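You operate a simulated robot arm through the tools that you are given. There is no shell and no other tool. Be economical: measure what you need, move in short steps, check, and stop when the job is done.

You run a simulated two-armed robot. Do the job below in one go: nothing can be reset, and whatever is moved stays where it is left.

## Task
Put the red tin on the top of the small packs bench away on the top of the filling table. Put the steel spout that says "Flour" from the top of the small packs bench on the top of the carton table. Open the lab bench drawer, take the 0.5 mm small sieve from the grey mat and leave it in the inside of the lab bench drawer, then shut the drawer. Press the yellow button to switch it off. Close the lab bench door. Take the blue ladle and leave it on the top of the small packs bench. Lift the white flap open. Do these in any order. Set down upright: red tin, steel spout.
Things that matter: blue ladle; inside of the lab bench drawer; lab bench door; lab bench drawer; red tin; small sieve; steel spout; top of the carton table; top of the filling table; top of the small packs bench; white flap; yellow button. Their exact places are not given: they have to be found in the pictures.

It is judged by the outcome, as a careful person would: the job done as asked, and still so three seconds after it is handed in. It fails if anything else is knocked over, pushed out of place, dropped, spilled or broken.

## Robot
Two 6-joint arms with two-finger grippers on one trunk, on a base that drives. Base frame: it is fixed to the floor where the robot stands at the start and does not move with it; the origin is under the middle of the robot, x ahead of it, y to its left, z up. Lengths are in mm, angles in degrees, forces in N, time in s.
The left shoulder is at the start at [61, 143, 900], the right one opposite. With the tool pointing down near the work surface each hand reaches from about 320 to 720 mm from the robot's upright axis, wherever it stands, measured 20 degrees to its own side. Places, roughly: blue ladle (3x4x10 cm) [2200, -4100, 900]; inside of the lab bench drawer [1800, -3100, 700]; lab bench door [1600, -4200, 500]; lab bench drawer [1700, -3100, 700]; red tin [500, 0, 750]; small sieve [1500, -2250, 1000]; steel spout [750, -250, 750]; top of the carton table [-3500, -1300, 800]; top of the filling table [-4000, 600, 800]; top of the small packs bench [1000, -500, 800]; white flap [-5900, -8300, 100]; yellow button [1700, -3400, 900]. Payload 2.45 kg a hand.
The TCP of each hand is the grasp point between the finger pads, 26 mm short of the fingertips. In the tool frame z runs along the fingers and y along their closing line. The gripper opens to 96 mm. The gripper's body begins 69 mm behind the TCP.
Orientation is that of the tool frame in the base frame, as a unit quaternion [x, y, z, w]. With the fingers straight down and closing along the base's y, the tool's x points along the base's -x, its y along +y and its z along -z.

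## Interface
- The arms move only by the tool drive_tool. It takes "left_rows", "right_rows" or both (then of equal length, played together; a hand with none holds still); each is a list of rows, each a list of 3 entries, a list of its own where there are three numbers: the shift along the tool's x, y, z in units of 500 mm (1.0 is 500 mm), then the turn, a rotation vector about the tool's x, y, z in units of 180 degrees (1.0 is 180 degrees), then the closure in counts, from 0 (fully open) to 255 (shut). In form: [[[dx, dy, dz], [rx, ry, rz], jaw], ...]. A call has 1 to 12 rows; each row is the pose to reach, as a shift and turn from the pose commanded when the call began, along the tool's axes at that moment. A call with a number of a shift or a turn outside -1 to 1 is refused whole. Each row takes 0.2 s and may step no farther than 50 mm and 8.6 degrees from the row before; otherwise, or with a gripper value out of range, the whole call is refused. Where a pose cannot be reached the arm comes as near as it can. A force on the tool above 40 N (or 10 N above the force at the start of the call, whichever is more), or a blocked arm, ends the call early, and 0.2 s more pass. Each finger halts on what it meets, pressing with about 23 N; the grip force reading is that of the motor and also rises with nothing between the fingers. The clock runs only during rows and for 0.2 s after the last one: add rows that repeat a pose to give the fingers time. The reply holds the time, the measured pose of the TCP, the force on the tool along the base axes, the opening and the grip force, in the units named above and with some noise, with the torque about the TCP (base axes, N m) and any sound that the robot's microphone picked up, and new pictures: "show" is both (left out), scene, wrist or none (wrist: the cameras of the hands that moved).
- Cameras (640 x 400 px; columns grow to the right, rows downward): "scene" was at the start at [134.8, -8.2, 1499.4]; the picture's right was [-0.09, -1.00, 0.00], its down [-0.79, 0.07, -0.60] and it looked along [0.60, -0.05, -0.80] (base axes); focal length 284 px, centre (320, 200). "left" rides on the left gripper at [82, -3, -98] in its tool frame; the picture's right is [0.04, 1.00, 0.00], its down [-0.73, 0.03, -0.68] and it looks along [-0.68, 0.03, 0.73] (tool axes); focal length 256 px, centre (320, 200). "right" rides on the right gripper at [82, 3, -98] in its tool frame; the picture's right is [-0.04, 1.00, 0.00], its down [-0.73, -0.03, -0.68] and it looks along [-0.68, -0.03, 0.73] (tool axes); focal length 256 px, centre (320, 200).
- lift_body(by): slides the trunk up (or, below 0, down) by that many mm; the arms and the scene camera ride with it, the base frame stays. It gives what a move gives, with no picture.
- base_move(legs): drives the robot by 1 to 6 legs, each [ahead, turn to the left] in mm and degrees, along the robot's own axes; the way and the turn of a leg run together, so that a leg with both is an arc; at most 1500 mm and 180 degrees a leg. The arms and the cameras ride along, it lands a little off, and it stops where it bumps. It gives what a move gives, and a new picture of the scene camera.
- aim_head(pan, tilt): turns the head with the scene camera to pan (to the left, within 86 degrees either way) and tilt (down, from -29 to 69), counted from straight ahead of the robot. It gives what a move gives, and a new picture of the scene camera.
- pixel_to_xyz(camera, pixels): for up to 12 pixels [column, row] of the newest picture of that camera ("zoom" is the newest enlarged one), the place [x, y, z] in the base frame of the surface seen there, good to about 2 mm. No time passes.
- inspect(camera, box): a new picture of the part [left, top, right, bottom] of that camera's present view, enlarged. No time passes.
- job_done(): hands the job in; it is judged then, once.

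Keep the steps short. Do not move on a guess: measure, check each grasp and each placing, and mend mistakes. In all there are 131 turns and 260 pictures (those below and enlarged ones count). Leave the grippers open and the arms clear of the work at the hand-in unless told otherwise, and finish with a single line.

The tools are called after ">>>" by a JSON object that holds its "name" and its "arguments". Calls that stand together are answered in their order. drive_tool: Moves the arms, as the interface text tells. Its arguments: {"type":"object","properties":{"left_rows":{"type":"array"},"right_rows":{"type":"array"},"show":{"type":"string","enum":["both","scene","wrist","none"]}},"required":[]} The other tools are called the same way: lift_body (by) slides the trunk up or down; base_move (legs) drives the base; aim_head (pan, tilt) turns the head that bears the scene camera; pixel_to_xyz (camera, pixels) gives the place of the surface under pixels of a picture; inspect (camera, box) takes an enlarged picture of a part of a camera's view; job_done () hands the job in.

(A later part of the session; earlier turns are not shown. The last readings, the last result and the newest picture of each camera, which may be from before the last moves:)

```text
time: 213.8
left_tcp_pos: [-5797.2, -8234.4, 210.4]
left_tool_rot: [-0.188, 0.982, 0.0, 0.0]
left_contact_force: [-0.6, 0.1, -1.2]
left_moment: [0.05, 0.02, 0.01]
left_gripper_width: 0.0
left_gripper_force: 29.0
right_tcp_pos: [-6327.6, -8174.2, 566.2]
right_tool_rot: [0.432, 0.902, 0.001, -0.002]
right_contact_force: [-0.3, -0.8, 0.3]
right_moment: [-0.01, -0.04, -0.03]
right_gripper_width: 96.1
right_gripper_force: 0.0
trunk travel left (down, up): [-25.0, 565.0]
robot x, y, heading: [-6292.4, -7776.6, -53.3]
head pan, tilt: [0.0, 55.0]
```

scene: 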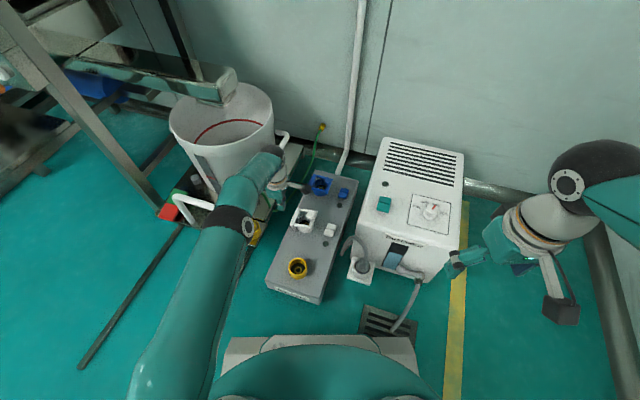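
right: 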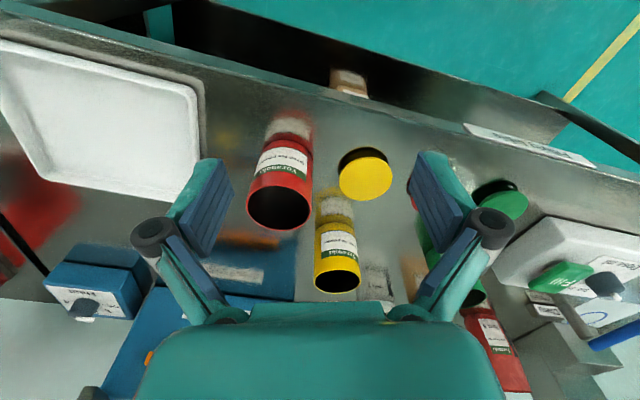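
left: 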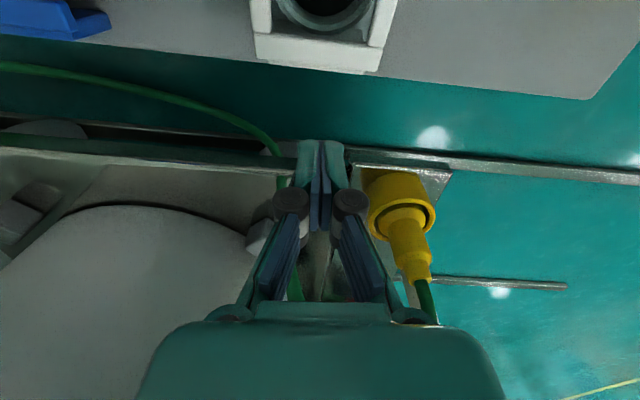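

The knob slipped out near 80° and the flap fell shut again. I'll regrasp and this time tilt the hand with the flap and use a slightly shorter radius. First rise, open, return above the knob.

>>> {"name": "drive_tool", "arguments": {"left_rows": [[[0, 0, -0.08], [0, 0, 0], 150], [[0.07, 0, -0.08], [0, 0, 0], 0], [[0.15, 0.003, -0.08], [0, 0, 0], 0], [[0.228, 0.005, -0.08], [0, 0, 0], 0], [[0.228, 0.005, -0.08], [0, 0, 0], 0]], "show": "wrist"}}

>>> {"name": "pixel_to_xyz", "arguments": {"camera": "left", "pixels": [[308, 100], [292, 102], [324, 102], [308, 118], [308, 86], [305, 160]]}}

```text
time: 215.1
left_tcp_pos: [-5905.4, -8270.2, 252.1]
left_tool_rot: [-0.187, 0.982, 0.001, 0.0]
left_contact_force: [0.2, -0.4, -0.5]
left_moment: [0.02, -0.01, -0.03]
left_gripper_width: 96.1
left_gripper_force: 0.1
right_tcp_pos: [-6326.8, -8174.4, 566.2]
right_tool_rot: [0.432, 0.902, 0.0, -0.002]
right_contact_force: [0.2, -0.2, 0.4]
right_moment: [-0.02, 0.01, 0.0]
right_gripper_width: 95.8
right_gripper_force: 0.0
trunk travel left (down, up): [-25.0, 565.0]
robot x, y, heading: [-6300.9, -7773.0, -53.7]
head pan, tilt: [0.0, 55.0]
```

left: 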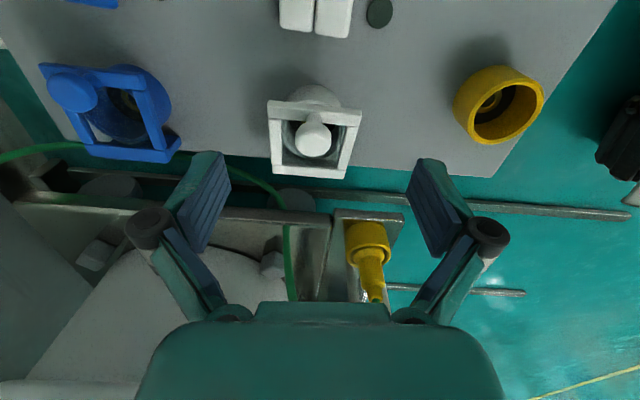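

```text
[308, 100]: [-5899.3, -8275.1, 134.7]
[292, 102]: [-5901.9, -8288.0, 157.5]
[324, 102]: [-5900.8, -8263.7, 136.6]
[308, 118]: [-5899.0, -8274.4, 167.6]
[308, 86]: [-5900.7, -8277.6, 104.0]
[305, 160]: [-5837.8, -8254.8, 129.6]
```

>>> {"name": "inspect", "arguments": {"camera": "left", "box": [240, 70, 390, 200]}}

>>> {"name": "pixel_to_xyz", "arguments": {"camera": "left", "pixels": [[313, 136], [313, 150], [313, 124], [300, 138], [327, 138], [272, 108], [358, 115], [275, 172], [342, 175], [310, 168], [312, 110]]}}

```text
3.08 times, centred on (315, 135) of left
```

zoom: 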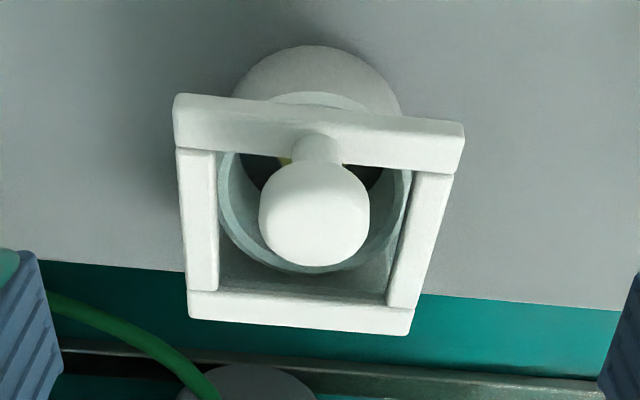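

```text
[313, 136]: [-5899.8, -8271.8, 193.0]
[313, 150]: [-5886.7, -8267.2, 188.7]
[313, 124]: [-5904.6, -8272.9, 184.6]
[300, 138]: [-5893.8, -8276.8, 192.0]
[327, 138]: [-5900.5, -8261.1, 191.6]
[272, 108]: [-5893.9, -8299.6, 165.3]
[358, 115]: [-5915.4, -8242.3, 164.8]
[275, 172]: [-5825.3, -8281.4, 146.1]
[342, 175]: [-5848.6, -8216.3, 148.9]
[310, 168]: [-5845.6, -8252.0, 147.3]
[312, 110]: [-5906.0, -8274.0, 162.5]
```

The flap now rests ~16° open; knob centre ≈(-5898,-8270,183). Check heights of bucket/trolley on the side the hand will tilt to.

>>> {"name": "inspect", "arguments": {"camera": "scene", "box": [140, 60, 380, 310]}}

>>> {"name": "pixel_to_xyz", "arguments": {"camera": "zoom", "pixels": [[130, 120], [240, 130], [90, 250], [170, 300], [130, 215], [340, 130], [190, 60], [250, 180], [110, 90], [160, 250]]}}

```text
1.60 times, centred on (260, 185) of scene
```

zoom: 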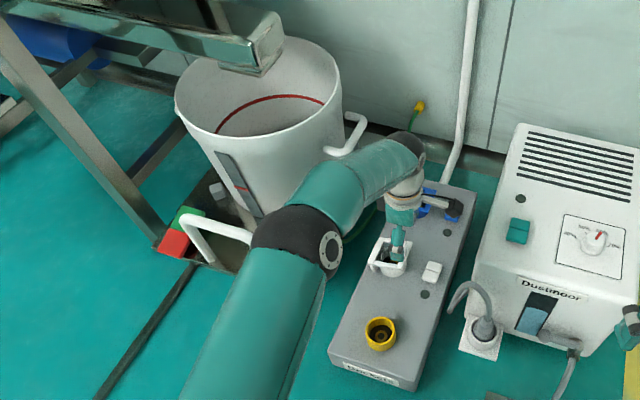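

```text
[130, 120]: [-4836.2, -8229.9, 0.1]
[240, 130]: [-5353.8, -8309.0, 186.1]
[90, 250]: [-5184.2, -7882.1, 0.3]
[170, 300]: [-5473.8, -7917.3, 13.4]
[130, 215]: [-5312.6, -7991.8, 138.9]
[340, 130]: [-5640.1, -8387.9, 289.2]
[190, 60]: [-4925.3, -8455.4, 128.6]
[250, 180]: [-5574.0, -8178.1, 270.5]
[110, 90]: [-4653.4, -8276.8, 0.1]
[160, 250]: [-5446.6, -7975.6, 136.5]
```

Regrasp the knob at its present position: target TCP (-5895,-8272,197).

>>> {"name": "drive_tool", "arguments": {"left_rows": [[[-0.018, -0.011, 0.04], [0, 0, 0], 0], [[-0.018, -0.011, 0.09], [0, 0, 0], 0], [[-0.018, -0.011, 0.112], [0, 0, 0], 0], [[-0.018, -0.011, 0.112], [0, 0, 0], 120], [[-0.018, -0.011, 0.112], [0, 0, 0], 200], [[-0.018, -0.011, 0.112], [0, 0, 0], 255], [[-0.018, -0.011, 0.112], [0, 0, 0], 255]], "show": "wrist"}}

```text
time: 216.7
left_tcp_pos: [-5898.7, -8272.8, 194.4]
left_tool_rot: [-0.186, 0.982, 0.007, -0.002]
left_contact_force: [-13.2, 27.5, 3.2]
left_moment: [0.32, 0.02, 0.17]
left_gripper_width: 24.7
left_gripper_force: 45.1
right_tcp_pos: [-6327.2, -8173.5, 567.6]
right_tool_rot: [0.432, 0.902, 0.001, -0.001]
right_contact_force: [0.7, 0.1, 0.7]
right_moment: [0.02, -0.03, 0.0]
right_gripper_width: 96.1
right_gripper_force: 0.0
trunk travel left (down, up): [-25.0, 565.0]
robot x, y, heading: [-6293.5, -7777.0, -53.5]
head pan, tilt: [0.0, 55.0]
```

left: 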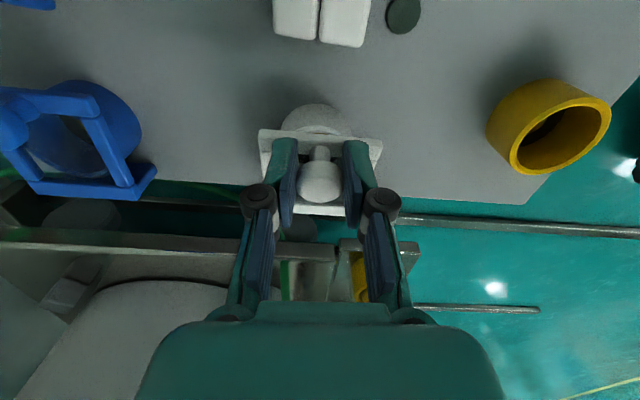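

Knob is well inside the fingers. Centre by +2.5 mm and follow the arc with tilt to ~75°.

>>> {"name": "drive_tool", "arguments": {"left_rows": [[[0, 0.005, 0], [0, 0, 0], 255], [[-0.01, 0.005, -0.012], [0, 0.017, 0], 255], [[-0.021, 0.005, -0.024], [0, 0.037, 0], 255], [[-0.036, 0.005, -0.034], [0, 0.057, 0], 255], [[-0.051, 0.005, -0.044], [0, 0.078, 0], 255], [[-0.068, 0.005, -0.049], [0, 0.1, 0], 255], [[-0.084, 0.005, -0.051], [0, 0.122, 0], 255], [[-0.103, 0.005, -0.054], [0, 0.144, 0], 255], [[-0.121, 0.005, -0.055], [0, 0.167, 0], 255]], "show": "both"}}

```text
time: 218.5
left_tcp_pos: [-5845.6, -8253.9, 225.9]
left_tool_rot: [-0.185, 0.956, -0.055, -0.221]
left_contact_force: [2.0, -5.9, -7.5]
left_moment: [-0.14, 0.08, 0.32]
left_gripper_width: 24.8
left_gripper_force: 45.3
left hand out of reach, approached as far as the arm can: row 8, 9
right_tcp_pos: [-6327.6, -8174.0, 565.8]
right_tool_rot: [0.433, 0.901, 0.0, -0.001]
right_contact_force: [0.4, 0.1, -0.1]
right_moment: [-0.02, 0.02, 0.01]
right_gripper_width: 96.0
right_gripper_force: 0.1
trunk travel left (down, up): [-25.0, 565.0]
robot x, y, heading: [-6299.3, -7779.4, -53.7]
head pan, tilt: [0.0, 55.0]
stopped in row 9 (left hand): the force on the tool passed its limit at 50 N (the readings are from after the stop); the commanded pose is now the measured one
```

scene: 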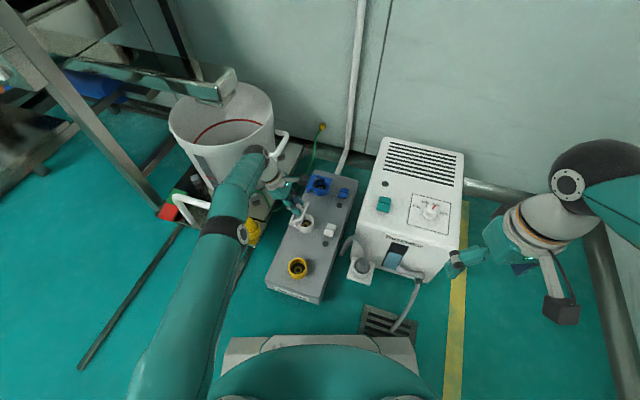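
left: 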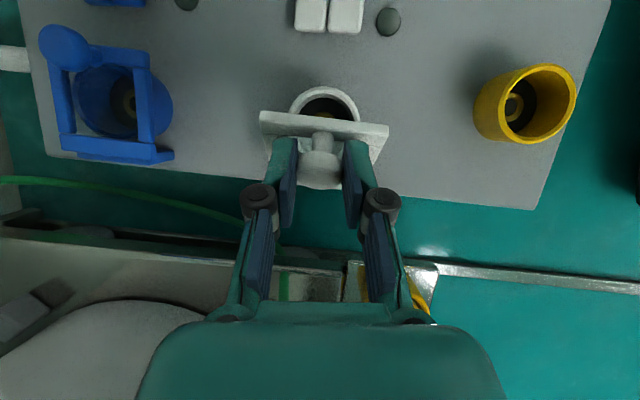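

At ~70° open but the tilted arm reached its limit. Continue by un-tilting while moving on along the arc (this shortens the wrist's reach).

>>> {"name": "drive_tool", "arguments": {"left_rows": [[[-0.008, 0, -0.004], [0, -0.02, 0], 255], [[-0.016, 0, -0.008], [0, -0.04, 0], 255], [[-0.031, 0, -0.015], [0, -0.072, 0], 255], [[-0.045, 0, -0.017], [0, -0.1, 0], 255], [[-0.06, 0, -0.018], [0, -0.13, 0], 255], [[-0.075, 0, -0.018], [0, -0.144, 0], 255]], "show": "both"}}

```text
time: 219.9
left_tcp_pos: [-5810.2, -8239.1, 220.0]
left_tool_rot: [-0.192, 0.981, -0.012, -0.001]
left_contact_force: [-0.7, -0.2, 0.6]
left_moment: [-0.03, -0.01, 0.03]
left_gripper_width: 0.0
left_gripper_force: 28.8
right_tcp_pos: [-6327.5, -8173.8, 566.1]
right_tool_rot: [0.433, 0.902, 0.0, -0.001]
right_contact_force: [0.3, 0.4, -0.2]
right_moment: [0.01, 0.02, 0.01]
right_gripper_width: 96.1
right_gripper_force: 0.1
trunk travel left (down, up): [-25.0, 565.0]
robot x, y, heading: [-6295.2, -7777.9, -53.4]
head pan, tilt: [0.0, 55.0]
```

scene: 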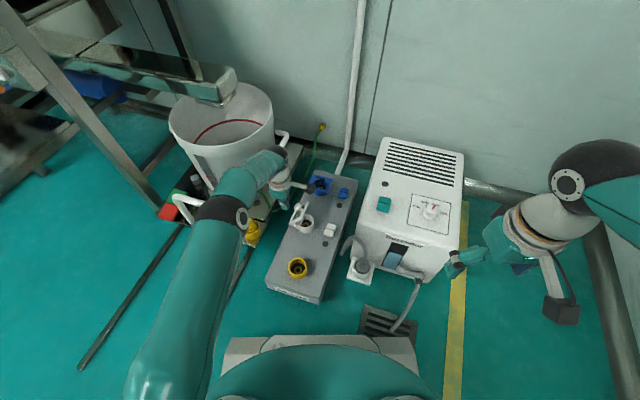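
left: 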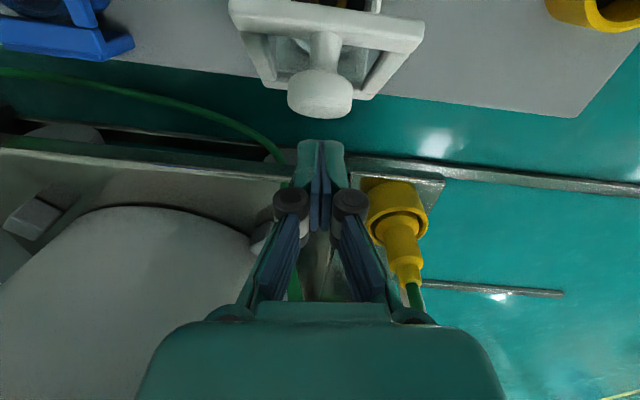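

It slipped, but the flap now stays up, standing partly open. Measure its edge position.

>>> {"name": "pixel_to_xyz", "arguments": {"camera": "left", "pixels": [[320, 90], [320, 75], [235, 12], [420, 35], [270, 78], [370, 92], [325, 45], [345, 100]]}}

>>> {"name": "inspect", "arguments": {"camera": "scene", "box": [260, 160, 370, 310]}}

```text
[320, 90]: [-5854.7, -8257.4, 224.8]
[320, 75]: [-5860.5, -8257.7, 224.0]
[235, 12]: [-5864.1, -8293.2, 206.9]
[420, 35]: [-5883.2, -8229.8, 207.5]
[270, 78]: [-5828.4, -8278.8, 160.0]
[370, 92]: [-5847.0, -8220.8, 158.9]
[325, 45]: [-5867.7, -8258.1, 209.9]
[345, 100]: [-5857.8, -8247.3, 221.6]
```

```text
2.67 times, centred on (315, 235) of scene
```

zoom: 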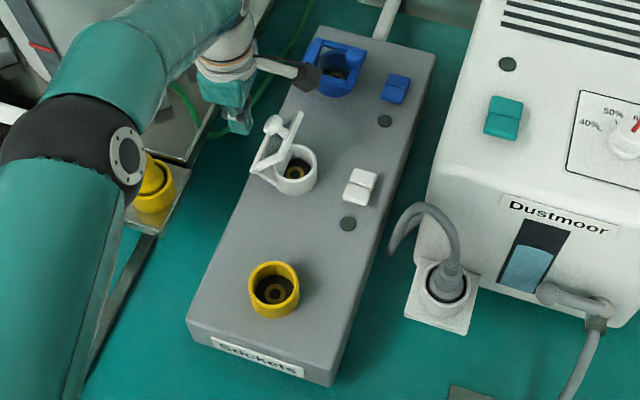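

The hinge holds by friction at ~60°. Now push it further from its underside with closed fingers: over the top, down behind it, and push toward the hinge side.

>>> {"name": "drive_tool", "arguments": {"left_rows": [[[0, 0, -0.08], [0, 0, 0], 255], [[0.02, 0, -0.13], [0, 0, 0], 255], [[0.1, 0.006, -0.13], [0, 0, 0], 255], [[0.18, 0.01, -0.13], [0, 0, 0], 255], [[0.208, 0.01, -0.13], [0, 0, 0], 255], [[0.208, 0.01, -0.06], [0, 0, 0], 255], [[0.208, 0.01, 0.014], [0, 0, 0], 255], [[0.17, 0.01, 0.014], [0, 0, 0], 255], [[0.13, 0.01, 0.014], [0, 0, 0], 255], [[0.09, 0.01, 0.014], [0, 0, 0], 255], [[0.06, 0.01, 0.014], [0, 0, 0], 255], [[0.044, 0.01, 0.014], [0, 0, 0], 255]], "show": "both"}}

```text
time: 222.5
left_tcp_pos: [-5831.9, -8243.0, 213.5]
left_tool_rot: [-0.193, 0.981, -0.013, -0.002]
left_contact_force: [0.0, 0.0, 0.1]
left_moment: [0.0, 0.02, 0.02]
left_gripper_width: 0.0
left_gripper_force: 28.3
right_tcp_pos: [-6327.7, -8174.5, 566.5]
right_tool_rot: [0.432, 0.902, 0.0, -0.001]
right_contact_force: [-0.9, -1.1, 1.0]
right_moment: [-0.02, 0.02, 0.03]
right_gripper_width: 95.9
right_gripper_force: 0.1
trunk travel left (down, up): [-25.0, 565.0]
robot x, y, heading: [-6297.9, -7777.2, -53.6]
head pan, tilt: [0.0, 55.0]
```

scene: 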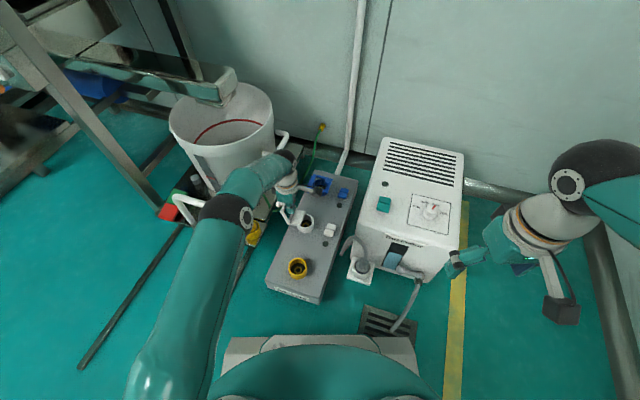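
left: 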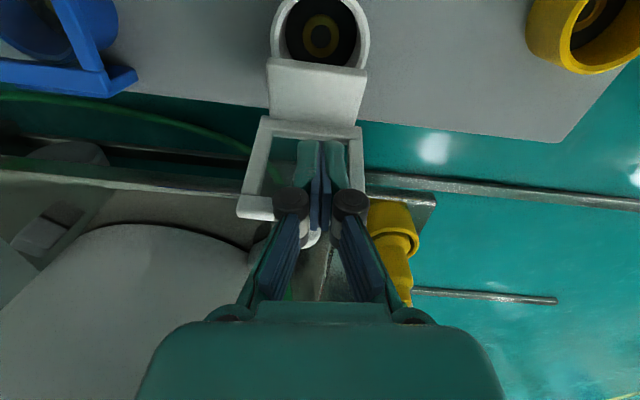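

The flap is now fully open, leaning past vertical. Rise, retreat and undo the yaw.

>>> {"name": "drive_tool", "arguments": {"left_rows": [[[0, 0, -0.08], [0, 0, 0], 255], [[0, 0, -0.17], [0, 0, 0], 255], [[0.012, 0.05, -0.22], [0, 0, 0.04], 255], [[0.025, 0.1, -0.24], [0, 0, 0.08], 100], [[0.038, 0.15, -0.26], [0, 0, 0.12], 0], [[0.05, 0.2, -0.28], [0, 0, 0.16], 0], [[0.062, 0.25, -0.3], [0, 0, 0.2], 0], [[0.075, 0.3, -0.3], [0, 0, 0.24], 0], [[0.088, 0.35, -0.3], [0, 0, 0.28], 0], [[0.1, 0.4, -0.3], [0, 0, 0.32], 0], [[0.112, 0.45, -0.3], [0, 0, 0.36], 0], [[0.125, 0.484, -0.3], [0, 0, 0.403], 0]], "show": "scene"}}

>>> {"name": "inspect", "arguments": {"camera": "scene", "box": [250, 150, 370, 310]}}

```text
time: 225.1
left_tcp_pos: [-5983.3, -8039.0, 357.1]
left_tool_rot: [0.428, 0.904, -0.012, 0.006]
left_contact_force: [1.1, 0.3, 0.6]
left_moment: [-0.02, 0.01, 0.02]
left_gripper_width: 96.1
left_gripper_force: 0.0
right_tcp_pos: [-6327.7, -8174.5, 566.6]
right_tool_rot: [0.432, 0.902, 0.0, -0.001]
right_contact_force: [-0.1, 0.4, -0.1]
right_moment: [-0.03, -0.02, 0.0]
right_gripper_width: 95.9
right_gripper_force: 0.0
trunk travel left (down, up): [-25.0, 565.0]
robot x, y, heading: [-6296.9, -7778.0, -53.4]
head pan, tilt: [0.0, 55.0]
```

scene: 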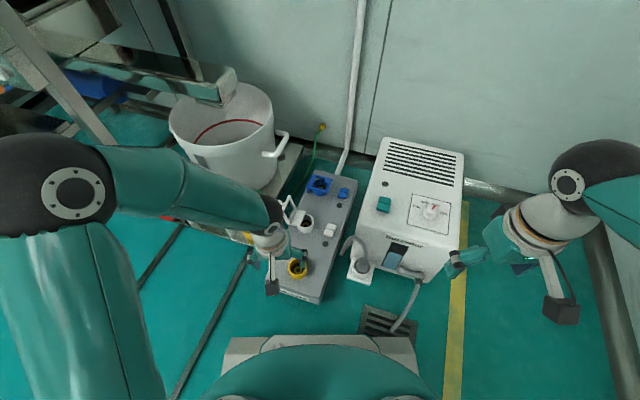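

```text
2.50 times, centred on (310, 230) of scene
```

zoom: 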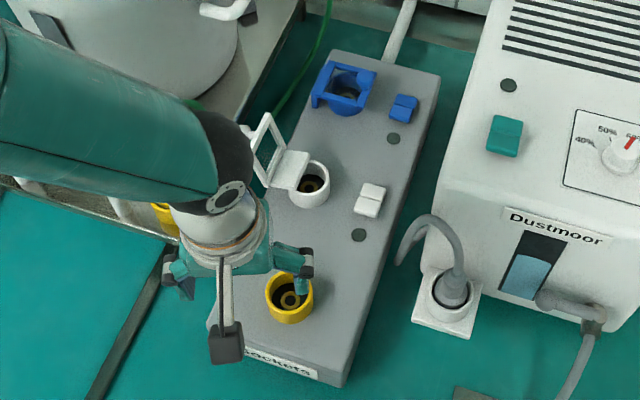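

Flap confirmed open. Raise the trunk again and leave: turn right 53°, back out 843 mm.

>>> {"name": "lift_body", "arguments": {"by": 500}}

>>> {"name": "base_move", "arguments": {"legs": [[0, -53], [-843, 0]]}}

>>> {"name": "base_move", "arguments": {"legs": [[0, 70]]}}

>>> {"name": "base_move", "arguments": {"legs": [[0, 66]]}}

>>> {"name": "aim_head", "arguments": {"pan": 0, "tilt": 20}}

```text
refused: 500 is not a number from -400 to 400
```

```text
time: 232.3
left_tcp_pos: [-6080.5, -7387.6, 356.5]
left_tool_rot: [0.781, 0.624, -0.013, 0.0]
left_contact_force: [0.0, -0.1, -0.6]
left_moment: [0.01, 0.0, -0.01]
left_gripper_width: 96.0
left_gripper_force: 0.0
right_tcp_pos: [-6398.5, -7197.3, 566.2]
right_tool_rot: [0.785, 0.62, 0.002, -0.001]
right_contact_force: [-0.4, 0.4, -0.3]
right_moment: [0.02, 0.01, 0.01]
right_gripper_width: 96.0
right_gripper_force: 0.0
trunk travel left (down, up): [-25.0, 565.0]
robot x, y, heading: [-6065.8, -6980.8, -106.1]
head pan, tilt: [0.0, 55.0]
```

scene: 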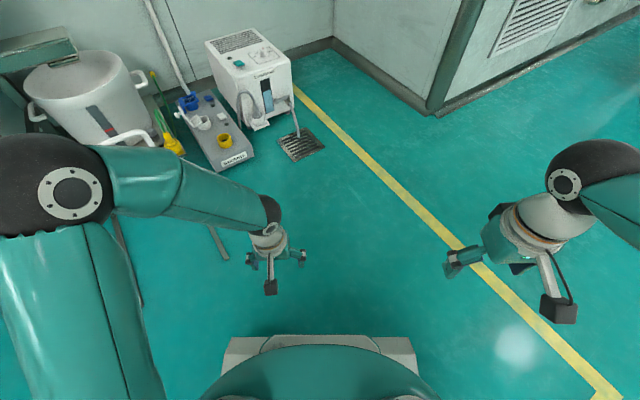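

```text
time: 235.6
left_tcp_pos: [-5712.1, -7175.4, 358.4]
left_tool_rot: [0.341, 0.94, -0.01, 0.006]
left_contact_force: [0.0, 1.1, -0.1]
left_moment: [0.0, 0.0, -0.02]
left_gripper_width: 96.3
left_gripper_force: 0.1
right_tcp_pos: [-6025.6, -7370.3, 568.1]
right_tool_rot: [0.346, 0.938, 0.001, -0.002]
right_contact_force: [-0.3, 0.3, 1.0]
right_moment: [0.04, 0.02, 0.0]
right_gripper_width: 95.9
right_gripper_force: 0.1
trunk travel left (down, up): [-25.0, 565.0]
robot x, y, heading: [-6093.0, -7002.1, -42.6]
head pan, tilt: [0.0, 55.0]
stopped in leg 1: the robot was blocked; the commanded pose is now the measured one
```

scene: 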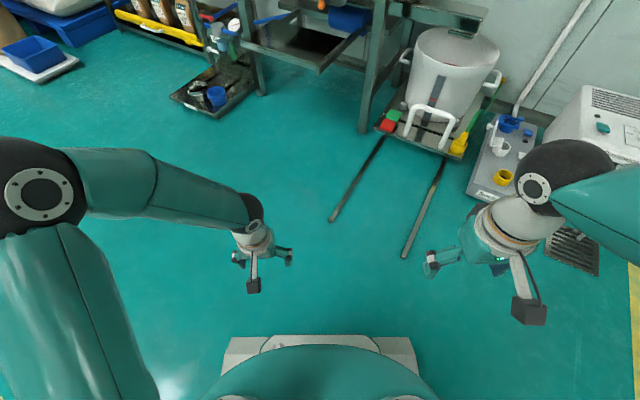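

```text
time: 238.9
left_tcp_pos: [-5760.7, -6739.9, 359.7]
left_tool_rot: [-0.197, 0.98, -0.005, 0.011]
left_contact_force: [0.2, -0.3, -0.2]
left_moment: [0.01, 0.02, 0.02]
left_gripper_width: 96.1
left_gripper_force: 0.0
right_tcp_pos: [-5730.8, -7109.7, 568.2]
right_tool_rot: [-0.192, 0.981, -0.001, -0.002]
right_contact_force: [0.3, -1.1, 0.4]
right_moment: [0.0, 0.01, 0.01]
right_gripper_width: 96.0
right_gripper_force: 0.1
trunk travel left (down, up): [-25.0, 565.0]
robot x, y, heading: [-6081.8, -7036.9, 20.1]
head pan, tilt: [0.0, 55.0]
stopped in leg 1: the robot was blocked; the commanded pose is now the measured one
```

scene: 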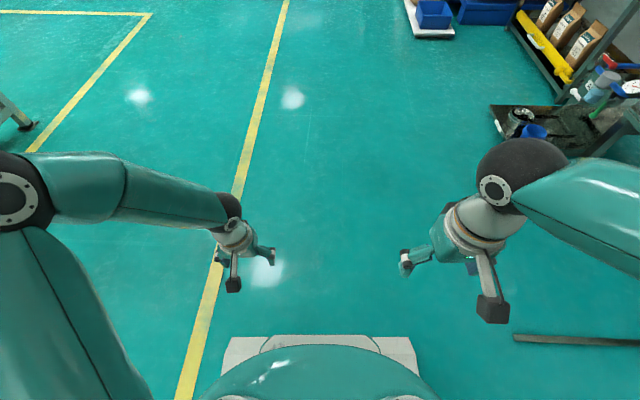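

```text
time: 239.9
left_tcp_pos: [-5760.6, -6739.8, 359.4]
left_tool_rot: [-0.196, 0.98, -0.004, 0.011]
left_contact_force: [0.4, -0.4, 0.6]
left_moment: [0.0, -0.03, 0.0]
left_gripper_width: 95.6
left_gripper_force: 0.1
right_tcp_pos: [-5730.2, -7108.7, 568.6]
right_tool_rot: [-0.19, 0.982, 0.0, -0.002]
right_contact_force: [1.2, 0.0, -0.3]
right_moment: [0.0, -0.04, 0.0]
right_gripper_width: 96.1
right_gripper_force: 0.0
trunk travel left (down, up): [-25.0, 565.0]
robot x, y, heading: [-6074.9, -7035.0, 20.1]
head pan, tilt: [0.0, 20.0]
```

scene: 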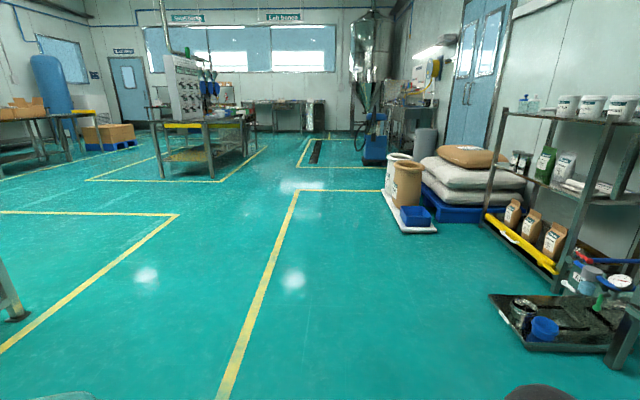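

The "Lab bench" sign is at the far wall ahead (280,18). Raise the trunk and measure the way.

>>> {"name": "lift_body", "arguments": {"by": 400}}

>>> {"name": "pixel_to_xyz", "arguments": {"camera": "scene", "pixels": [[220, 181], [268, 142], [375, 163], [400, 222], [268, 104], [248, 130], [385, 190], [305, 103], [300, 165], [250, 104], [335, 135]]}}

>>> {"name": "inspect", "arguments": {"camera": "scene", "box": [200, 60, 440, 210]}}

```text
time: 243.8
left_tcp_pos: [-5759.7, -6740.2, 759.6]
left_tool_rot: [-0.195, 0.981, -0.004, 0.012]
left_contact_force: [-0.1, 0.5, 0.4]
left_moment: [0.02, 0.0, -0.01]
left_gripper_width: 96.0
left_gripper_force: 0.0
right_tcp_pos: [-5730.9, -7108.7, 967.8]
right_tool_rot: [-0.19, 0.982, 0.0, -0.002]
right_contact_force: [-0.7, 0.3, 0.4]
right_moment: [0.01, 0.0, 0.01]
right_gripper_width: 95.9
right_gripper_force: 0.0
trunk travel left (down, up): [-425.0, 165.0]
robot x, y, heading: [-6080.2, -7040.5, 20.0]
head pan, tilt: [0.0, 20.0]
```

```text
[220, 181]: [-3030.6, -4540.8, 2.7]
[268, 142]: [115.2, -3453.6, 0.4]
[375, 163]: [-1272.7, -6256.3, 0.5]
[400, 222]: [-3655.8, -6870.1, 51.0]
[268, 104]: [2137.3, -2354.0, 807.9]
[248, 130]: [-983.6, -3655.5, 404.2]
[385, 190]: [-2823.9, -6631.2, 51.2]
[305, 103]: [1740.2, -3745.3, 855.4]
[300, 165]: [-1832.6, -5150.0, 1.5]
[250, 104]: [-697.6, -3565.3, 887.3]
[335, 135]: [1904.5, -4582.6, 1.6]
```

```text
2.67 times, centred on (320, 135) of scene
```

zoom: 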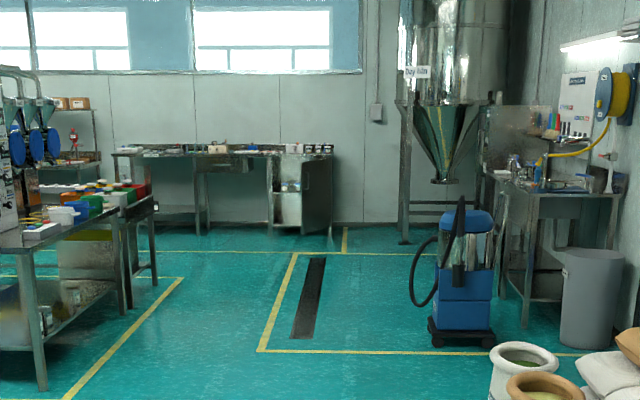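

A straight run at heading 24° to (700,-4000) keeps ~1 m from everything. Drive it.

>>> {"name": "base_move", "arguments": {"legs": [[0, 4.1], [1486, 0], [1486, 0], [1486, 0], [1486, 0], [1300, 0]]}}

>>> {"name": "lift_body", "arguments": {"by": 120}}

>>> {"name": "aim_head", "arguments": {"pan": 0, "tilt": 25}}

```text
time: 278.8
left_tcp_pos: [848.1, -3995.7, 758.4]
left_tool_rot: [-0.218, 0.976, -0.006, 0.012]
left_contact_force: [-0.2, -0.7, 1.0]
left_moment: [0.03, 0.02, 0.03]
left_gripper_width: 96.0
left_gripper_force: 0.2
right_tcp_pos: [893.3, -4361.7, 967.3]
right_tool_rot: [-0.212, 0.977, 0.0, -0.002]
right_contact_force: [0.0, 0.0, 0.3]
right_moment: [-0.01, -0.04, 0.04]
right_gripper_width: 95.9
right_gripper_force: 0.0
trunk travel left (down, up): [-425.0, 165.0]
robot x, y, heading: [543.0, -4304.9, 22.7]
head pan, tilt: [0.0, 20.0]
```

scene: 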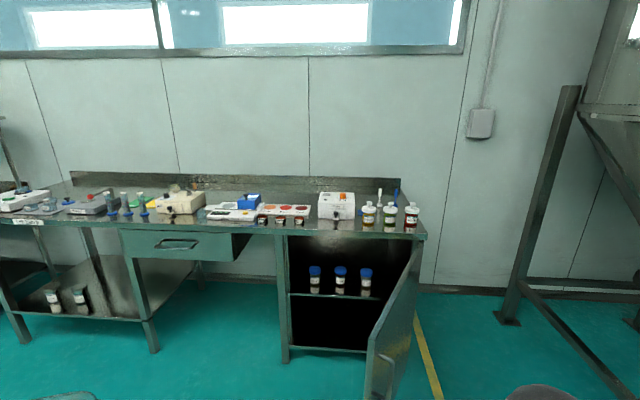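

```text
time: 280.3
left_tcp_pos: [847.0, -3996.2, 879.8]
left_tool_rot: [-0.218, 0.976, -0.005, 0.011]
left_contact_force: [0.2, -0.1, 1.4]
left_moment: [0.0, 0.01, -0.03]
left_gripper_width: 96.0
left_gripper_force: 0.0
right_tcp_pos: [893.4, -4362.4, 1088.3]
right_tool_rot: [-0.212, 0.977, 0.0, -0.002]
right_contact_force: [-0.1, -0.4, -0.8]
right_moment: [0.0, -0.02, -0.06]
right_gripper_width: 96.0
right_gripper_force: 0.2
trunk travel left (down, up): [-545.0, 45.0]
robot x, y, heading: [540.3, -4304.5, 22.5]
head pan, tilt: [0.0, 20.0]
```

```text
time: 281.0
left_tcp_pos: [847.6, -3994.9, 880.0]
left_tool_rot: [-0.218, 0.976, -0.004, 0.011]
left_contact_force: [-0.1, 0.0, 0.0]
left_moment: [0.02, 0.01, 0.01]
left_gripper_width: 96.2
left_gripper_force: 0.0
right_tcp_pos: [893.0, -4361.5, 1088.2]
right_tool_rot: [-0.213, 0.977, 0.0, -0.002]
right_contact_force: [-0.9, 0.1, -0.2]
right_moment: [0.02, -0.02, 0.01]
right_gripper_width: 95.9
right_gripper_force: 0.0
trunk travel left (down, up): [-545.0, 45.0]
robot x, y, heading: [540.2, -4304.1, 22.7]
head pan, tilt: [0.0, 25.0]
```

scene: 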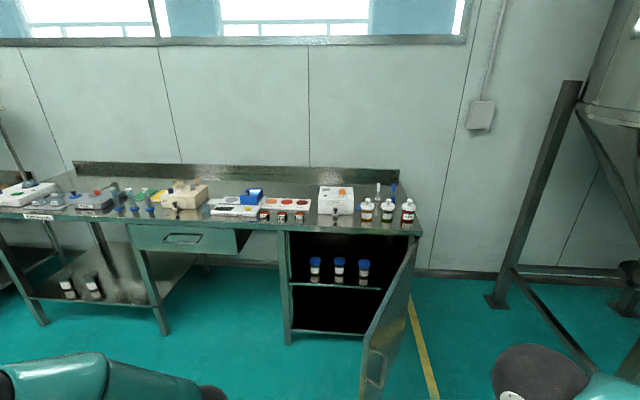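

Great view: drawer with handle (183,240), open door hinged at the right (415,240), ladles at (385,190). Zoom in on the table.

>>> {"name": "inspect", "arguments": {"camera": "scene", "box": [240, 165, 440, 290]}}

>>> {"name": "pixel_to_xyz", "arguments": {"camera": "scene", "pixels": [[370, 380], [412, 240], [372, 355], [290, 240], [290, 340], [393, 195], [378, 190], [183, 240], [240, 240], [132, 235], [420, 232], [385, 300]]}}

>>> {"name": "inspect", "arguments": {"camera": "scene", "box": [0, 150, 260, 290]}}

```text
3.20 times, centred on (340, 228) of scene
```

zoom: 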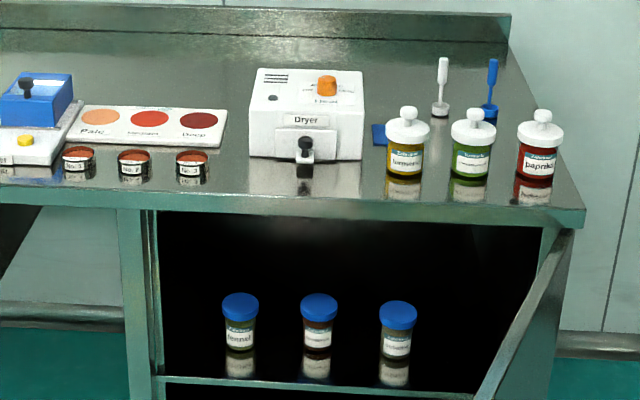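

```text
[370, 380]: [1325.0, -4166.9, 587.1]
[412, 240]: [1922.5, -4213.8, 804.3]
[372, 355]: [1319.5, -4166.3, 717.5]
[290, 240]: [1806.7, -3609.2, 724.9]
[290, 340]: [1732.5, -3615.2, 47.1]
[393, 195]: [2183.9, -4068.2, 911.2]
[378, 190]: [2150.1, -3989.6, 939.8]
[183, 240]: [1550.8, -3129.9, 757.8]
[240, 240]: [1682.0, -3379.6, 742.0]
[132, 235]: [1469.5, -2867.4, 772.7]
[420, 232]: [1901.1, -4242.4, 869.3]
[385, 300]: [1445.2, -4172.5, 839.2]
```

```text
2.46 times, centred on (130, 220) of scene
```

zoom: 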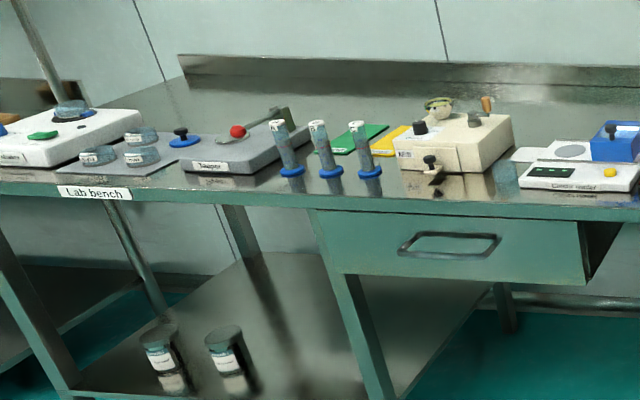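

Door: hinge about (1905,-4225), free edge (1322,-4167), ~68° open. Yellow button on a lit meter; sieves on the grey mat at the left; blue ladle behind the jars. I drive to (1130,-3720) beside the door's inner side, and will reach over its top to push from outside.

>>> {"name": "base_move", "arguments": {"legs": [[0, 22], [830, 0], [0, -58]]}}

>>> {"name": "aim_head", "arguments": {"pan": -30, "tilt": 45}}

```text
time: 289.7
left_tcp_pos: [1575.6, -3661.9, 880.2]
left_tool_rot: [0.104, 0.995, -0.007, 0.01]
left_contact_force: [0.2, -0.3, 0.3]
left_moment: [0.02, 0.0, -0.01]
left_gripper_width: 96.1
left_gripper_force: 0.1
right_tcp_pos: [1389.8, -3983.4, 1089.0]
right_tool_rot: [0.109, 0.994, 0.0, -0.001]
right_contact_force: [0.4, -0.5, 0.6]
right_moment: [0.02, 0.01, -0.02]
right_gripper_width: 96.1
right_gripper_force: 0.0
trunk travel left (down, up): [-545.0, 45.0]
robot x, y, heading: [1152.1, -3693.2, -14.4]
head pan, tilt: [0.0, 25.0]
```

scene: 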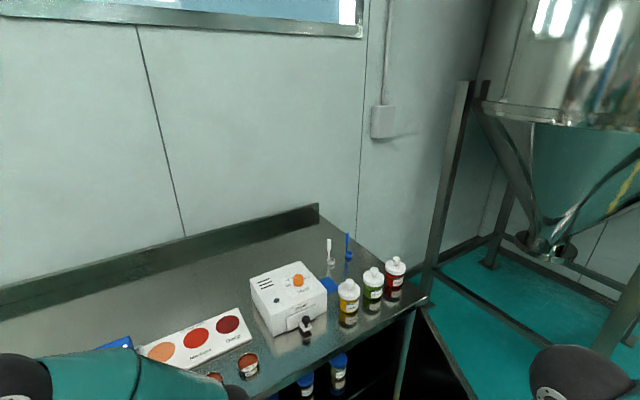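

```text
time: 290.6
left_tcp_pos: [1574.6, -3663.1, 879.7]
left_tool_rot: [0.104, 0.994, -0.007, 0.01]
left_contact_force: [0.3, 0.3, 0.3]
left_moment: [0.04, -0.02, 0.02]
left_gripper_width: 96.0
left_gripper_force: 0.0
right_tcp_pos: [1389.6, -3983.4, 1088.6]
right_tool_rot: [0.108, 0.994, 0.001, -0.002]
right_contact_force: [-0.6, -0.5, 0.6]
right_moment: [0.01, -0.02, 0.0]
right_gripper_width: 95.6
right_gripper_force: 0.2
trunk travel left (down, up): [-545.0, 45.0]
robot x, y, heading: [1151.5, -3697.3, -14.1]
head pan, tilt: [-30.0, 45.0]
```

scene: 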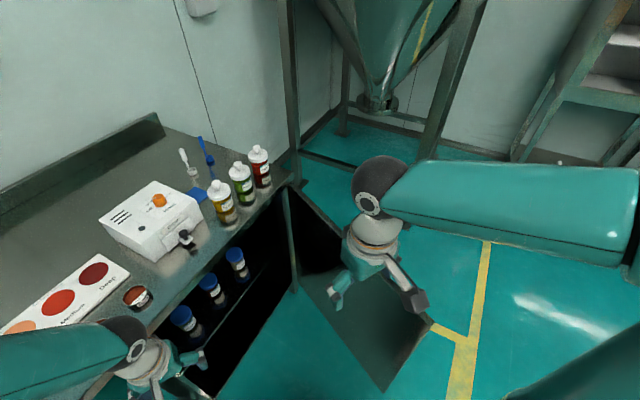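

>>> {"name": "pixel_to_xyz", "arguments": {"camera": "scene", "pixels": [[427, 318], [386, 385], [420, 325], [360, 262], [300, 205], [330, 300], [300, 280], [290, 195], [400, 345], [240, 195], [215, 140], [207, 175]]}}

```text
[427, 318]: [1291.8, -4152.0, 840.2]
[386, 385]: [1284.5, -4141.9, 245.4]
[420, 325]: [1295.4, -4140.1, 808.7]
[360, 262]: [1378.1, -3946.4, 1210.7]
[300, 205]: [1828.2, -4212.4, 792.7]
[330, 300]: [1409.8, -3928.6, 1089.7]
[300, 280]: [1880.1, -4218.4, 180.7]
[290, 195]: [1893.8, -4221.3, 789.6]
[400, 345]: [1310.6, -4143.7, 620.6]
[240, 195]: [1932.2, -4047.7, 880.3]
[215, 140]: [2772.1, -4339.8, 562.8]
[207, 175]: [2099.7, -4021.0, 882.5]
```

Door top z≈840, free edge (1288,-4150), hinge (1900,-4222). Move the right hand over the door to its outer side and lower to z≈790, fingers closed.

>>> {"name": "drive_tool", "arguments": {"right_rows": [[[0, -0.086, 0], [0, 0, 0], 255], [[0, -0.172, 0], [0, 0, 0], 255], [[0, -0.258, 0], [0, 0, 0], 255], [[0, -0.344, 0], [0, 0, 0], 255], [[-0.012, -0.43, 0], [0, 0, 0], 255], [[-0.012, -0.436, 0.1], [0, 0, 0], 255], [[-0.012, -0.436, 0.2], [0, 0, 0], 255], [[-0.012, -0.436, 0.3], [0, 0, 0], 255], [[-0.012, -0.436, 0.4], [0, 0, 0], 255], [[-0.012, -0.436, 0.5], [0, 0, 0], 255], [[-0.012, -0.436, 0.598], [0, 0, 0], 255]]}}

```text
time: 293.0
left_tcp_pos: [1575.7, -3663.1, 880.5]
left_tool_rot: [0.104, 0.994, -0.008, 0.009]
left_contact_force: [-0.3, 0.1, 0.1]
left_moment: [-0.01, -0.02, 0.0]
left_gripper_width: 96.0
left_gripper_force: 0.2
right_tcp_pos: [1348.2, -4196.2, 789.6]
right_tool_rot: [0.11, 0.994, 0.0, -0.002]
right_contact_force: [-0.4, -0.6, -0.7]
right_moment: [-0.01, -0.03, 0.0]
right_gripper_width: 0.1
right_gripper_force: 23.3
trunk travel left (down, up): [-545.0, 45.0]
robot x, y, heading: [1150.4, -3695.5, -14.2]
head pan, tilt: [-30.0, 45.0]
```

scene: 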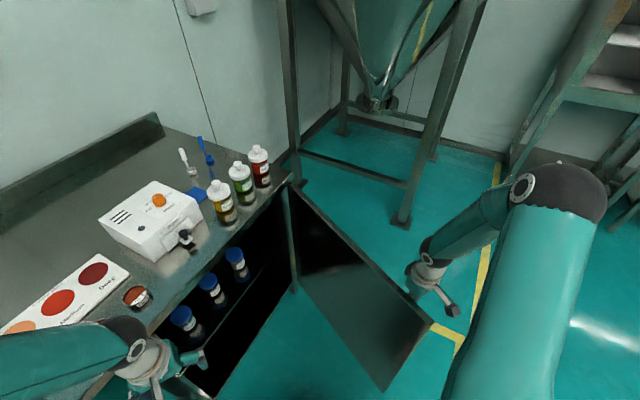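
right: 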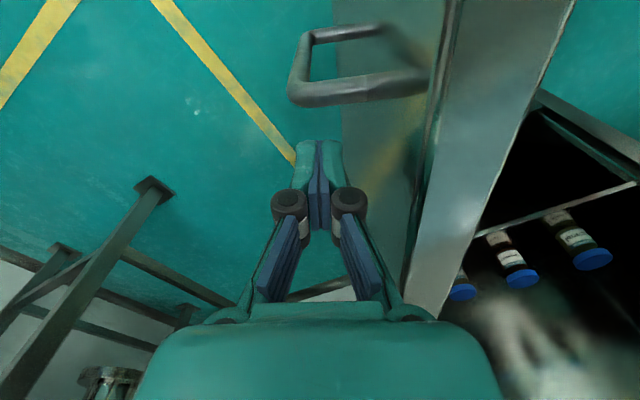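

The hand hangs outside the door, beside its handle. Push along the door's arc (radius 553 about the hinge), while the left hand moves back out of the way.

>>> {"name": "drive_tool", "arguments": {"right_rows": [[[0.0123, 0.094, 0], [0, 0, 0], 255], [[0.0166, 0.188, 0], [0, 0, 0], 255], [[0.0128, 0.283, 0], [0, 0, 0], 255], [[0.001, 0.377, 0], [0, 0, 0], 255], [[-0.019, 0.469, 0], [0, 0, 0], 255], [[-0.046, 0.56, 0], [0, 0, 0], 255], [[-0.082, 0.647, 0], [0, 0, 0], 255], [[-0.124, 0.732, 0], [0, 0, 0], 255], [[-0.174, 0.812, 0], [0, 0, 0], 255], [[-0.231, 0.888, 0], [0, 0, 0], 255]], "left_rows": [[[0.06, 0.03, -0.06], [0, 0, 0], 0], [[0.12, 0.08, -0.1], [0, 0, 0], 0], [[0.18, 0.14, -0.14], [0, 0, 0], 0], [[0.22, 0.2, -0.18], [0, 0, 0], 0], [[0.24, 0.27, -0.22], [0, 0, 0], 0], [[0.24, 0.34, -0.24], [0, 0, 0], 0], [[0.24, 0.38, -0.24], [0, 0, 0], 0], [[0.24, 0.38, -0.24], [0, 0, 0], 0], [[0.24, 0.38, -0.24], [0, 0, 0], 0], [[0.24, 0.38, -0.24], [0, 0, 0], 0]]}}

```text
time: 293.9
left_tcp_pos: [1498.3, -3571.1, 950.1]
left_tool_rot: [0.104, 0.995, -0.008, 0.009]
left_contact_force: [-0.1, -0.1, -0.4]
left_moment: [0.01, 0.02, 0.0]
left_gripper_width: 96.0
left_gripper_force: 0.0
right_tcp_pos: [1370.8, -4063.4, 792.7]
right_tool_rot: [0.11, 0.994, -0.016, -0.006]
right_contact_force: [-11.0, -10.1, 9.0]
right_moment: [0.66, -0.61, 0.2]
right_gripper_width: 0.0
right_gripper_force: 22.9
trunk travel left (down, up): [-545.0, 45.0]
robot x, y, heading: [1150.8, -3692.4, -13.9]
head pan, tilt: [-30.0, 45.0]
stopped in row 4 (right hand): the force on the tool passed its limit at 98 N (the readings are from after the stop); the commanded pose is now the measured one
```

scene: 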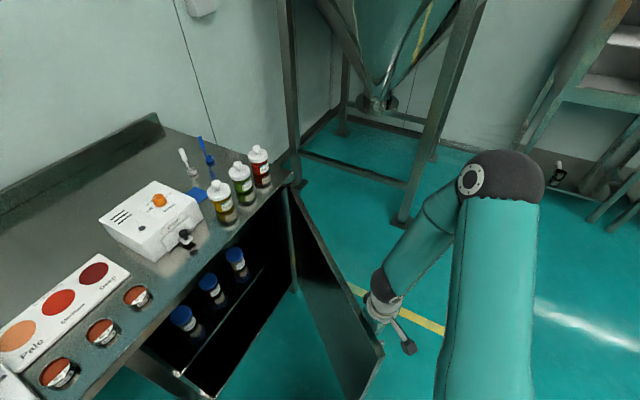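
right: 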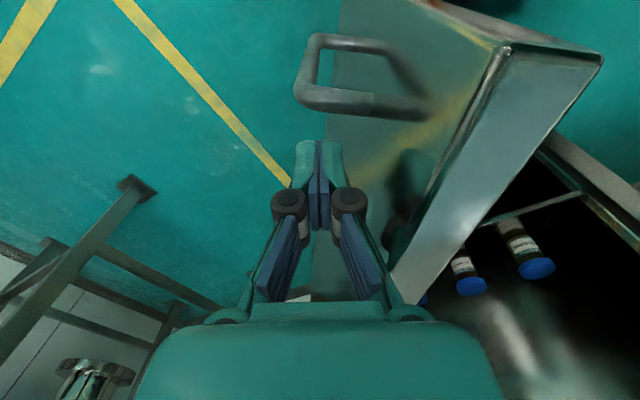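
left: 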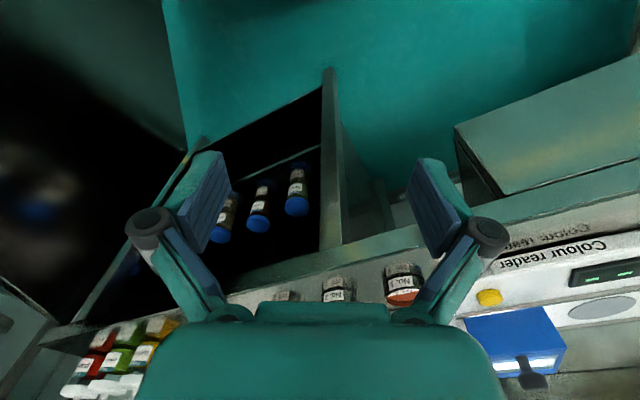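

The door is moving; the quick start tripped the force limit. Continue at half speed.

>>> {"name": "drive_tool", "arguments": {"right_rows": [[[-0.005, 0.049, 0], [0, 0, 0], 255], [[-0.012, 0.099, 0], [0, 0, 0], 255], [[-0.022, 0.148, 0], [0, 0, 0], 255], [[-0.033, 0.197, 0], [0, 0, 0], 255], [[-0.046, 0.245, 0], [0, 0, 0], 255], [[-0.062, 0.293, 0], [0, 0, 0], 255], [[-0.08, 0.339, 0], [0, 0, 0], 255], [[-0.1, 0.386, 0], [0, 0, 0], 255], [[-0.122, 0.43, 0], [0, 0, 0], 255], [[-0.146, 0.474, 0], [0, 0, 0], 255], [[-0.172, 0.517, 0], [0, 0, 0], 255], [[-0.2, 0.559, 0], [0, 0, 0], 255]], "left_rows": [[[0.03, 0.03, -0.02], [0, 0, 0], 0], [[0.06, 0.06, -0.04], [0, 0, 0], 0], [[0.09, 0.09, -0.06], [0, 0, 0], 0], [[0.12, 0.12, -0.08], [0, 0, 0], 0], [[0.12, 0.15, -0.1], [0, 0, 0], 0], [[0.12, 0.18, -0.12], [0, 0, 0], 0], [[0.12, 0.2, -0.12], [0, 0, 0], 0], [[0.12, 0.2, -0.12], [0, 0, 0], 0], [[0.12, 0.2, -0.12], [0, 0, 0], 0], [[0.12, 0.2, -0.12], [0, 0, 0], 0], [[0.12, 0.2, -0.12], [0, 0, 0], 0], [[0.12, 0.2, -0.12], [0, 0, 0], 0]], "show": "scene"}}

```text
time: 294.2
left_tcp_pos: [1495.8, -3568.0, 953.0]
left_tool_rot: [0.104, 0.994, -0.008, 0.009]
left_contact_force: [-0.4, 1.0, 0.0]
left_moment: [-0.04, 0.02, 0.0]
left_gripper_width: 96.2
left_gripper_force: 0.0
right_tcp_pos: [1368.7, -4064.9, 794.5]
right_tool_rot: [0.113, 0.993, -0.023, -0.009]
right_contact_force: [-9.3, -10.7, 4.4]
right_moment: [0.58, -0.49, 0.22]
right_gripper_width: 0.1
right_gripper_force: 23.2
trunk travel left (down, up): [-545.0, 45.0]
robot x, y, heading: [1151.8, -3691.8, -14.0]
head pan, tilt: [-30.0, 45.0]
stopped in row 1 (right hand): the force on the tool passed its limit at 62 N (the readings are from after the stop); the commanded pose is now the measured one
```

scene: 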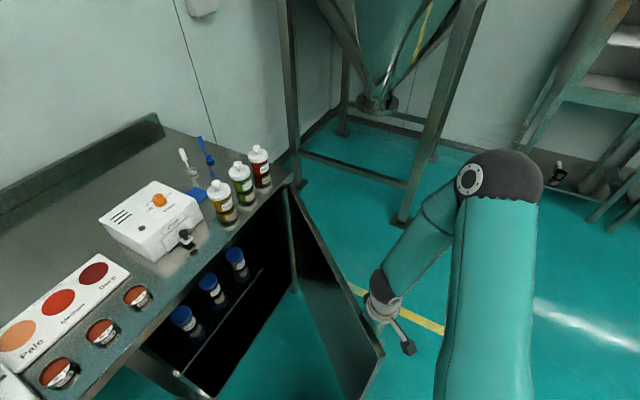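

The door's free edge (≈(1321,-4011)) is touching the robot's own base (361 mm away). Move the hand outward, then back the base 170 mm.

>>> {"name": "drive_tool", "arguments": {"right_rows": [[[0, -0.08, 0], [0, 0, 0], 255], [[0, -0.16, 0], [0, 0, 0], 255], [[0, -0.22, 0], [0, 0, 0], 255]], "left_rows": [[[0.05, 0.04, -0.05], [0, 0, 0], 0], [[0.12, 0.1, -0.1], [0, 0, 0], 0], [[0.15, 0.16, -0.12], [0, 0, 0], 0]], "show": "none"}}

>>> {"name": "base_move", "arguments": {"legs": [[-170, 0]]}}

>>> {"name": "pixel_to_xyz", "arguments": {"camera": "scene", "pixels": [[360, 330], [340, 300], [320, 270]]}}

```text
refused: row 2 steps farther than a row can; nothing moved
```

```text
time: 295.6
left_tcp_pos: [1330.3, -3528.2, 951.5]
left_tool_rot: [0.106, 0.994, -0.008, 0.01]
left_contact_force: [-0.3, 0.1, 0.6]
left_moment: [0.0, -0.03, -0.01]
left_gripper_width: 96.3
left_gripper_force: 0.1
right_tcp_pos: [1202.1, -4022.0, 793.9]
right_tool_rot: [0.113, 0.993, -0.022, -0.007]
right_contact_force: [0.0, 0.2, 0.5]
right_moment: [-0.03, -0.07, 0.02]
right_gripper_width: 0.0
right_gripper_force: 23.1
trunk travel left (down, up): [-545.0, 45.0]
robot x, y, heading: [987.7, -3652.3, -14.6]
head pan, tilt: [-30.0, 45.0]
```

scene: 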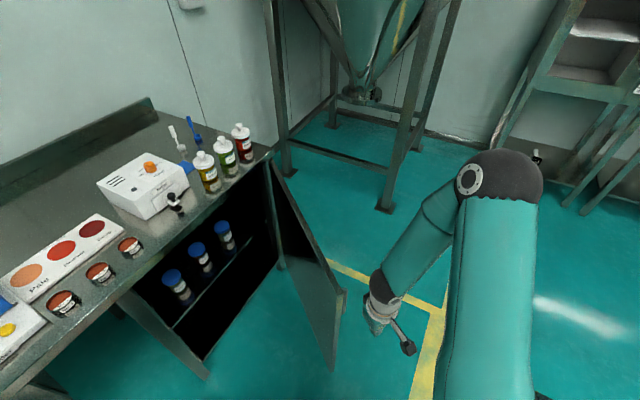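

```text
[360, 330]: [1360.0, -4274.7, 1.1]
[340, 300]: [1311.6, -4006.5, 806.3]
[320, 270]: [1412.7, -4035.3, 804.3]
```

Base is clear now (door edge at (1312,-4006)). Bring the hand back around outside the door and push again.

>>> {"name": "drive_tool", "arguments": {"right_rows": [[[0, -0.08, 0], [0, 0, 0], 255], [[-0.06, -0.14, 0], [0, 0, 0], 255], [[-0.15, -0.14, 0], [0, 0, 0], 255], [[-0.24, -0.14, 0], [0, 0, 0], 255], [[-0.33, -0.13, 0], [0, 0, 0], 255], [[-0.362, -0.05, 0], [0, 0, 0], 255], [[-0.366, 0.038, 0], [0, 0, 0], 255], [[-0.373, 0.095, 0], [0, 0, 0], 255], [[-0.384, 0.151, 0], [0, 0, 0], 255], [[-0.397, 0.206, 0], [0, 0, 0], 255], [[-0.413, 0.261, 0], [0, 0, 0], 255], [[-0.432, 0.315, 0], [0, 0, 0], 255]], "show": "scene"}}

```text
time: 298.2
left_tcp_pos: [1332.0, -3527.0, 951.7]
left_tool_rot: [0.106, 0.994, -0.009, 0.009]
left_contact_force: [0.2, 0.8, 0.4]
left_moment: [0.0, -0.02, -0.01]
left_gripper_width: 96.3
left_gripper_force: 0.1
right_tcp_pos: [1448.2, -3918.4, 783.5]
right_tool_rot: [0.114, 0.993, -0.022, -0.009]
right_contact_force: [0.2, 0.9, 0.2]
right_moment: [0.01, -0.02, 0.01]
right_gripper_width: 0.2
right_gripper_force: 22.8
trunk travel left (down, up): [-545.0, 45.0]
robot x, y, heading: [989.6, -3655.0, -14.2]
head pan, tilt: [-30.0, 45.0]
```

scene: 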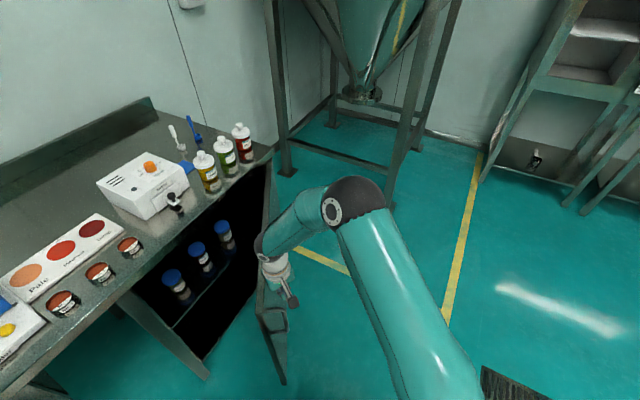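

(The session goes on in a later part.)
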